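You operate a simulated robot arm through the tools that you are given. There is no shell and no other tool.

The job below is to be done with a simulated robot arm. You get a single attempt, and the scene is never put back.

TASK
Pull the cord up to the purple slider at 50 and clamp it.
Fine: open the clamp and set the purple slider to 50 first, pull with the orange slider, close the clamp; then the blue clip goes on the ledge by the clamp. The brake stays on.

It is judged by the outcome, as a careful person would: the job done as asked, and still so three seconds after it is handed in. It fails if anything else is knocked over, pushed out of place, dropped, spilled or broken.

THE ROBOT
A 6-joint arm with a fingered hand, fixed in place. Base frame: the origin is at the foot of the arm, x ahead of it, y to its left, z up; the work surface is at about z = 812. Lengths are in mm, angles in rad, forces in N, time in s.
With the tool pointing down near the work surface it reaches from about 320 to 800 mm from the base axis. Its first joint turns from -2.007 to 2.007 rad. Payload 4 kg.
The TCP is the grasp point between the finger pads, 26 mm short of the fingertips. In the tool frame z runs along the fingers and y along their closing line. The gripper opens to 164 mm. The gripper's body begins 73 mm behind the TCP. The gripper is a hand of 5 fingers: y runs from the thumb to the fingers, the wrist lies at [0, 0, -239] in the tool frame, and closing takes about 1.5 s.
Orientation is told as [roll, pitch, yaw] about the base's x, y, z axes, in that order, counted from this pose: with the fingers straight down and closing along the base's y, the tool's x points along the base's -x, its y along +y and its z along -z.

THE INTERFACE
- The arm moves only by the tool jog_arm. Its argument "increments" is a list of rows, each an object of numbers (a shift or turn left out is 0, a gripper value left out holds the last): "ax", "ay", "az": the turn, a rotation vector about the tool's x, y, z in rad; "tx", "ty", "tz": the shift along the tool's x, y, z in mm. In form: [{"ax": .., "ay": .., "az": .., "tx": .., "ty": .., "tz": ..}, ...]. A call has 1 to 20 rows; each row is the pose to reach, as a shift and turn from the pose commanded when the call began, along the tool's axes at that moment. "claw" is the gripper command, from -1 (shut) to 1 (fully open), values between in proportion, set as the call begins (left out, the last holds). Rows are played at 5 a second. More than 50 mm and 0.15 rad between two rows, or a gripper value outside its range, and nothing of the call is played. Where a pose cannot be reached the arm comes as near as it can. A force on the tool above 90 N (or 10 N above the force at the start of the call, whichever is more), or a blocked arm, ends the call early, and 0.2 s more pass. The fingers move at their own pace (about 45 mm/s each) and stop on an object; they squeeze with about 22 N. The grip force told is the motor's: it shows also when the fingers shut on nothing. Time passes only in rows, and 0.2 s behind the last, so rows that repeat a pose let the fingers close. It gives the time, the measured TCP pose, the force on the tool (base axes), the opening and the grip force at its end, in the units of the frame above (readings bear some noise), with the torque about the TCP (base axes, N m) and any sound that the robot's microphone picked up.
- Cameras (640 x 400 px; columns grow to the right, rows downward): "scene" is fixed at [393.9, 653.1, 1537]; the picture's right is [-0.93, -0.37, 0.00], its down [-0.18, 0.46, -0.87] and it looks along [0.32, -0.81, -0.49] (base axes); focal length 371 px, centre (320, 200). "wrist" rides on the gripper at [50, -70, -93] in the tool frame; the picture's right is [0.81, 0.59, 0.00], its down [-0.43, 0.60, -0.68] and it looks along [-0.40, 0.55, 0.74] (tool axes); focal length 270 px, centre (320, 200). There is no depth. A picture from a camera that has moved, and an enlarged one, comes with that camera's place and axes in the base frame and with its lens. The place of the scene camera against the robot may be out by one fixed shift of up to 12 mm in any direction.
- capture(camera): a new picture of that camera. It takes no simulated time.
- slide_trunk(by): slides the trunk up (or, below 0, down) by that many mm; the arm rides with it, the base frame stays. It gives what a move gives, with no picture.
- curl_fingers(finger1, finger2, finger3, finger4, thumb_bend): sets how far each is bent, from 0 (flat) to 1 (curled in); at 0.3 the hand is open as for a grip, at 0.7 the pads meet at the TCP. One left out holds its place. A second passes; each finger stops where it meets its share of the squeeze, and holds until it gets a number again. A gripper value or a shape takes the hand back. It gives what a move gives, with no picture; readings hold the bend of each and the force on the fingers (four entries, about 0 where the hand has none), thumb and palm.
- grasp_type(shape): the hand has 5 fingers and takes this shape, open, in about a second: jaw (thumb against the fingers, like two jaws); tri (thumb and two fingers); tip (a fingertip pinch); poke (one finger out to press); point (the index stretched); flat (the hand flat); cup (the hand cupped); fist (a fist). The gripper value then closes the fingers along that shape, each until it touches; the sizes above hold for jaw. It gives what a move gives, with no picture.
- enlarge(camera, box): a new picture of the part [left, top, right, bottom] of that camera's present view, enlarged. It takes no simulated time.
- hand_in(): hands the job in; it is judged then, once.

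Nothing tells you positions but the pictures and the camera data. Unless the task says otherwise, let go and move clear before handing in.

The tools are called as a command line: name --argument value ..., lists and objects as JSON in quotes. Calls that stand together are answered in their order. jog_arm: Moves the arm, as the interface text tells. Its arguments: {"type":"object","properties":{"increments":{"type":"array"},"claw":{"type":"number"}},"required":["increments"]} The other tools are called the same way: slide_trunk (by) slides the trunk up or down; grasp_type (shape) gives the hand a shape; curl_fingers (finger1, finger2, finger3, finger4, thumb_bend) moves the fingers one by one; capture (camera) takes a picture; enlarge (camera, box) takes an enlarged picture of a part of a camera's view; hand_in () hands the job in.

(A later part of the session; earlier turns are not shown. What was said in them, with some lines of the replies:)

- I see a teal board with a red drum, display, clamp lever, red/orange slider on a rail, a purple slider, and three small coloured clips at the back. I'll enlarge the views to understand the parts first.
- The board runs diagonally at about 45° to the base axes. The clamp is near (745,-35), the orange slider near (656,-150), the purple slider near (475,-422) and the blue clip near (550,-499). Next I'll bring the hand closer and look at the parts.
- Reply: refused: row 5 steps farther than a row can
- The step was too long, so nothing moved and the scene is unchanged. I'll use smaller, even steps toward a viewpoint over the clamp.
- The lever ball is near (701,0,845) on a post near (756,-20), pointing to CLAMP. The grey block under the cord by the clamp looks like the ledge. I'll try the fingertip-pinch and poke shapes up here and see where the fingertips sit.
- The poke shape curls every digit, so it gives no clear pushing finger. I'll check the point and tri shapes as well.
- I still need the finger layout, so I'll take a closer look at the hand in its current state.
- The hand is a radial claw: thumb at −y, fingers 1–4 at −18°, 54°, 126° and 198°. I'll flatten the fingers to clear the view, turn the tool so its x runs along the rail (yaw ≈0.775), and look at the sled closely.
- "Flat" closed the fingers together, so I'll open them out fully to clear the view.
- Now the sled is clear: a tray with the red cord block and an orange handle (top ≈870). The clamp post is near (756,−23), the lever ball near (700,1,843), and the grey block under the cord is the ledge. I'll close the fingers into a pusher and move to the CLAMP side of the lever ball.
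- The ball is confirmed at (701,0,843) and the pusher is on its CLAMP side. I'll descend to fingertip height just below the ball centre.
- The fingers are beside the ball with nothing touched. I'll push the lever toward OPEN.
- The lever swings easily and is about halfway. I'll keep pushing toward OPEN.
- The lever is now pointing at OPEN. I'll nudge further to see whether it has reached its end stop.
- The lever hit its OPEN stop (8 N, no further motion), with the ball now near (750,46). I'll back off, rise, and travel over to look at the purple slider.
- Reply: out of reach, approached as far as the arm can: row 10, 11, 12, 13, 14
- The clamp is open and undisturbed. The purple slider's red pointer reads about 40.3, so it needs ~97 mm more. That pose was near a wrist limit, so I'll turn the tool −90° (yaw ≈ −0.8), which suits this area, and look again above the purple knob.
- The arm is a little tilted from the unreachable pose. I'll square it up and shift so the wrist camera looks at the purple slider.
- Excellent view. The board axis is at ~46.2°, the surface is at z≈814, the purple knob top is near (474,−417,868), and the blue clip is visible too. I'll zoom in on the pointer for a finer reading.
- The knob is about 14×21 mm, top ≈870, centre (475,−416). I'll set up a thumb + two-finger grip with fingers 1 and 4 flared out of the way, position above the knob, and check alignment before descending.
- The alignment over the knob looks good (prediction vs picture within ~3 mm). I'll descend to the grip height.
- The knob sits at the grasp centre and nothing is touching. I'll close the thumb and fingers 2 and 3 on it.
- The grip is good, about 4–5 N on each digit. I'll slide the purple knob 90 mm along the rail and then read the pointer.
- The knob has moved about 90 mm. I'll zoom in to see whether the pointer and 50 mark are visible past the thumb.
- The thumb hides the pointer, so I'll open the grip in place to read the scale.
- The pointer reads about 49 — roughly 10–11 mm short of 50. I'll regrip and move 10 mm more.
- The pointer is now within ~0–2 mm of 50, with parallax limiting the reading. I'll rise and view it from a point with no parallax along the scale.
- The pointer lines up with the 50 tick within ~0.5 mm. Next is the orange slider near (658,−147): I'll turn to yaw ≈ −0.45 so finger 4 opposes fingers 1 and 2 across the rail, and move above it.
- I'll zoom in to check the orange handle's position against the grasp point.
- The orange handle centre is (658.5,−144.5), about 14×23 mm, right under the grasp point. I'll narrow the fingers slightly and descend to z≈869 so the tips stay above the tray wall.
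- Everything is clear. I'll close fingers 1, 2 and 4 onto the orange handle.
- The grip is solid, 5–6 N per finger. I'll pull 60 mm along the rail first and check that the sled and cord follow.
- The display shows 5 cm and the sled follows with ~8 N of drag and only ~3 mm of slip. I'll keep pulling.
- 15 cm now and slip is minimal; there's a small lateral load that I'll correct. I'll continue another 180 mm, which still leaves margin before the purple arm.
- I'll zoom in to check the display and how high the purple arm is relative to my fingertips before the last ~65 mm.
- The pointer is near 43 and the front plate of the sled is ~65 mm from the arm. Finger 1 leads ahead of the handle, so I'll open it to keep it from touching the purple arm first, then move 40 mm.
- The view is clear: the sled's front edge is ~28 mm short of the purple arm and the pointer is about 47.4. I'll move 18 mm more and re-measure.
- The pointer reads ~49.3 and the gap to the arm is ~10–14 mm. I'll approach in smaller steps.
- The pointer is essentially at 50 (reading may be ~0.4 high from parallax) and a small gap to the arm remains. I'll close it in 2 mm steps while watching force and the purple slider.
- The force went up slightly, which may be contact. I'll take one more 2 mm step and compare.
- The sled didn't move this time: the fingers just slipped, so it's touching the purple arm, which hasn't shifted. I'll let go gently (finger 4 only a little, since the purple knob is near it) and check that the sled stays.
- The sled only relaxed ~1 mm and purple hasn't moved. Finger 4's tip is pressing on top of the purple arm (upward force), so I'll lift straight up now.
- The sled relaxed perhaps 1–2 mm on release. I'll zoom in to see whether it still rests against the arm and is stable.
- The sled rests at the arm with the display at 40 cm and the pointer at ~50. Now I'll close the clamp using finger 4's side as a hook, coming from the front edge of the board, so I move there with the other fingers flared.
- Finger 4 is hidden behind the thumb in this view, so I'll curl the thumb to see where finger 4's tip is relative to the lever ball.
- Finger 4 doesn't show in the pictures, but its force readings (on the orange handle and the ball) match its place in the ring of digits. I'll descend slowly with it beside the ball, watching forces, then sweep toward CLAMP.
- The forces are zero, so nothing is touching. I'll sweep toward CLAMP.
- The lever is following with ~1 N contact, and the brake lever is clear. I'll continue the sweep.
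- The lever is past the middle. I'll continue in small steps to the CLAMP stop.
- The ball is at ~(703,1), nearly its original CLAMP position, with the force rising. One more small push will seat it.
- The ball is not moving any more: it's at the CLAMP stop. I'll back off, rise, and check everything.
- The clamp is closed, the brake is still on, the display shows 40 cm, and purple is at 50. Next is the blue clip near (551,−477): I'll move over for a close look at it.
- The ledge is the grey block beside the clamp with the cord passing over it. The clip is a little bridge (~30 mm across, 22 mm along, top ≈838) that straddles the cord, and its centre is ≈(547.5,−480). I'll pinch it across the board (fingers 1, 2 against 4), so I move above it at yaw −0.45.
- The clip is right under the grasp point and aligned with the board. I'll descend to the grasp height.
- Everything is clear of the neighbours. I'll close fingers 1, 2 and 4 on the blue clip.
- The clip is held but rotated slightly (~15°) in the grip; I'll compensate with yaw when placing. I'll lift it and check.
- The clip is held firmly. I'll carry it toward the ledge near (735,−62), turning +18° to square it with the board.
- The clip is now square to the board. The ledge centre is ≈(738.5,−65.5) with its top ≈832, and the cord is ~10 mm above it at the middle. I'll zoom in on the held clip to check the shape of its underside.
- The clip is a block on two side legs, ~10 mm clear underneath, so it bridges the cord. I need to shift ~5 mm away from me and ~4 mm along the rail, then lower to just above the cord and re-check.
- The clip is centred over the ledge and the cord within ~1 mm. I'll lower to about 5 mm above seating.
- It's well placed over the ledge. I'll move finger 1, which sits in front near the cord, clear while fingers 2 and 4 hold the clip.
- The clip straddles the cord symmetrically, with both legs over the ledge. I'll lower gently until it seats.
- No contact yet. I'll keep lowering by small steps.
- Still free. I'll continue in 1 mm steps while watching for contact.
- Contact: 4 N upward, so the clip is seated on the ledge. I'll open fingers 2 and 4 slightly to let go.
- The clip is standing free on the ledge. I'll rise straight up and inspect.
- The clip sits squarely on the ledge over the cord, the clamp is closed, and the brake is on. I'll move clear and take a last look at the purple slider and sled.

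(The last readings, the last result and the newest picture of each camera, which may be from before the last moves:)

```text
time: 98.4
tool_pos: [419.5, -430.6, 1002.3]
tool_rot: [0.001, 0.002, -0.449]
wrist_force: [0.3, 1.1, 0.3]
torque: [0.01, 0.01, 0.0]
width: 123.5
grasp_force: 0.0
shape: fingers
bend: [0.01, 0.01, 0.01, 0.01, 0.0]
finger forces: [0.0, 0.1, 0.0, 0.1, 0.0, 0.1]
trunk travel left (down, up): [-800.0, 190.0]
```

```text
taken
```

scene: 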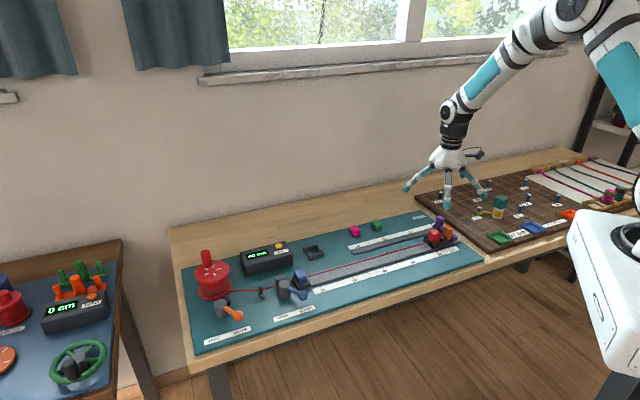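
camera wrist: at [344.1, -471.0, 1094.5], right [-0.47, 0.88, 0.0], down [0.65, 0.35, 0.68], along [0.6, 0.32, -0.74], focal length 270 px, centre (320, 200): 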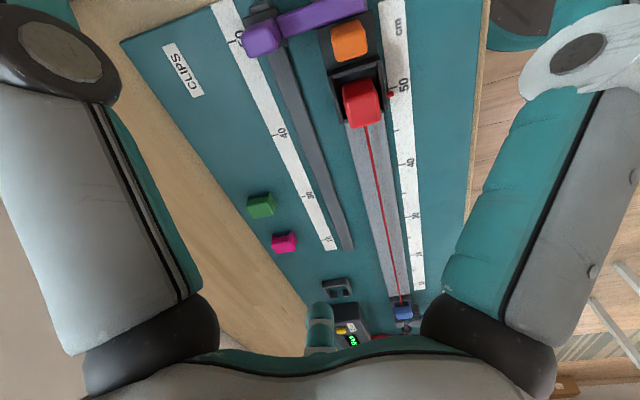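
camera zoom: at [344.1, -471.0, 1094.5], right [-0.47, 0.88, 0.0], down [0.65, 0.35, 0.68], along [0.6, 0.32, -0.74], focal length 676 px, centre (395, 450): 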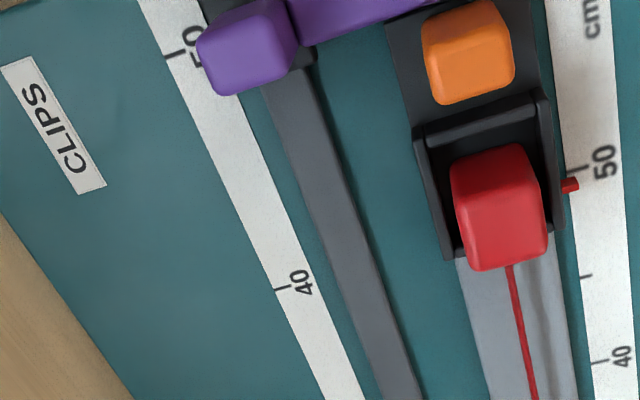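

Everything is in place. I'll take one precise look at the sled pointer and its gap to the purple arm.

enlarge --camera "wrist" --box '[350, 60, 430, 120]'

enlarge --camera "wrist" --box '[220, 0, 380, 70]'

enlarge --camera "scene" --box '[440, 230, 464, 248]'

```text
6.67 times, centred on (390, 90) of wrist
camera zoom: at [344.1, -471.0, 1094.5], right [-0.47, 0.88, 0.0], down [0.65, 0.35, 0.68], along [0.6, 0.32, -0.74], focal length 1802 px, centre (-147, 933)
```

zoom: 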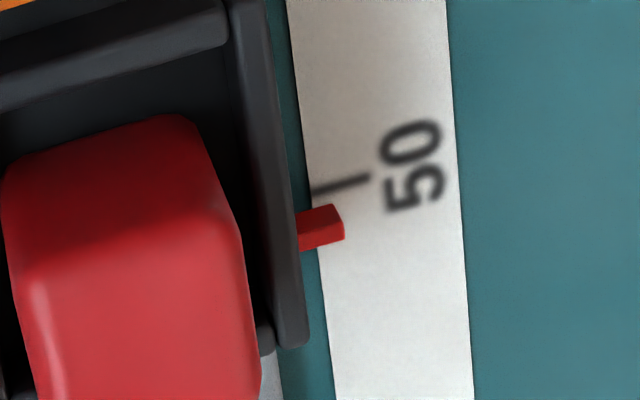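

```text
4.00 times, centred on (300, 35) of wrist
camera zoom: at [344.1, -471.0, 1094.5], right [-0.47, 0.88, 0.0], down [0.65, 0.35, 0.68], along [0.6, 0.32, -0.74], focal length 1081 px, centre (400, 860)
```

zoom: 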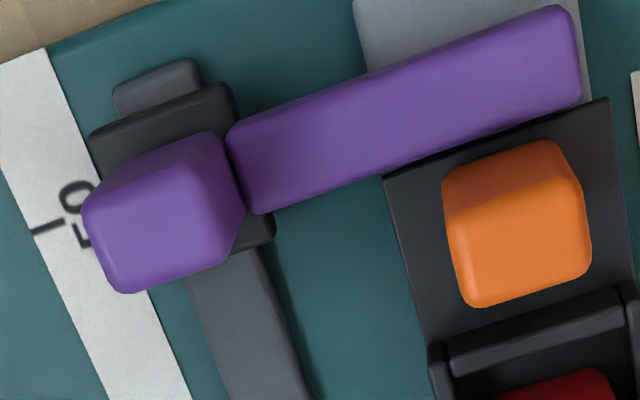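

```text
16.00 times, centred on (452, 239) of scene
camera zoom: at [393.9, 653.1, 1537.0], right [-0.93, -0.37, 0.0], down [-0.18, 0.46, -0.87], along [0.32, -0.81, -0.49], focal length 5935 px, centre (-1792, -424)
```

zoom: 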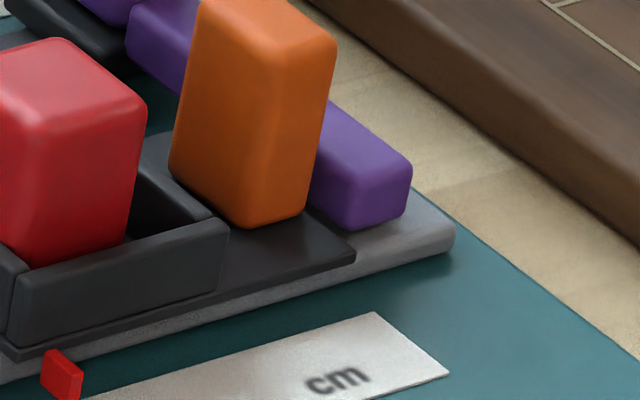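

The purple slider is set to 50, and the sled stands at about 49.6–49.9 on the main scale. It rests within about 3 mm of the purple arm, having relaxed slightly after touching it. The display shows 40 cm, the clamp is closed, the brake is still on, and the blue clip sits on the ledge over the cord. The arm is clear of everything, so I'm handing in.

hand_in

```text
The job is handed in.
```

The job is handed in; I haven't been told how it was judged.

- **Clamp:** I opened it at the start and closed it against its CLAMP stop after the pull.
- **Purple slider:** it reads 50, within about 0.5 mm, and did not visibly shift when the sled reached it.
- **Cord:** I pulled it with the orange slider until the sled touched the purple arm. The sled relaxed about 3 mm when I let go, so it now stands at about 49.6–49.9 on the main scale. The display shows 40 cm.
- **Blue clip:** it sits on the grey block by the clamp, which I took to be the ledge, with its legs either side of the cord.
- **Brake:** I never touched it, and it is still on.

Nothing else looked moved in the last pictures, and the arm is clear of the board.
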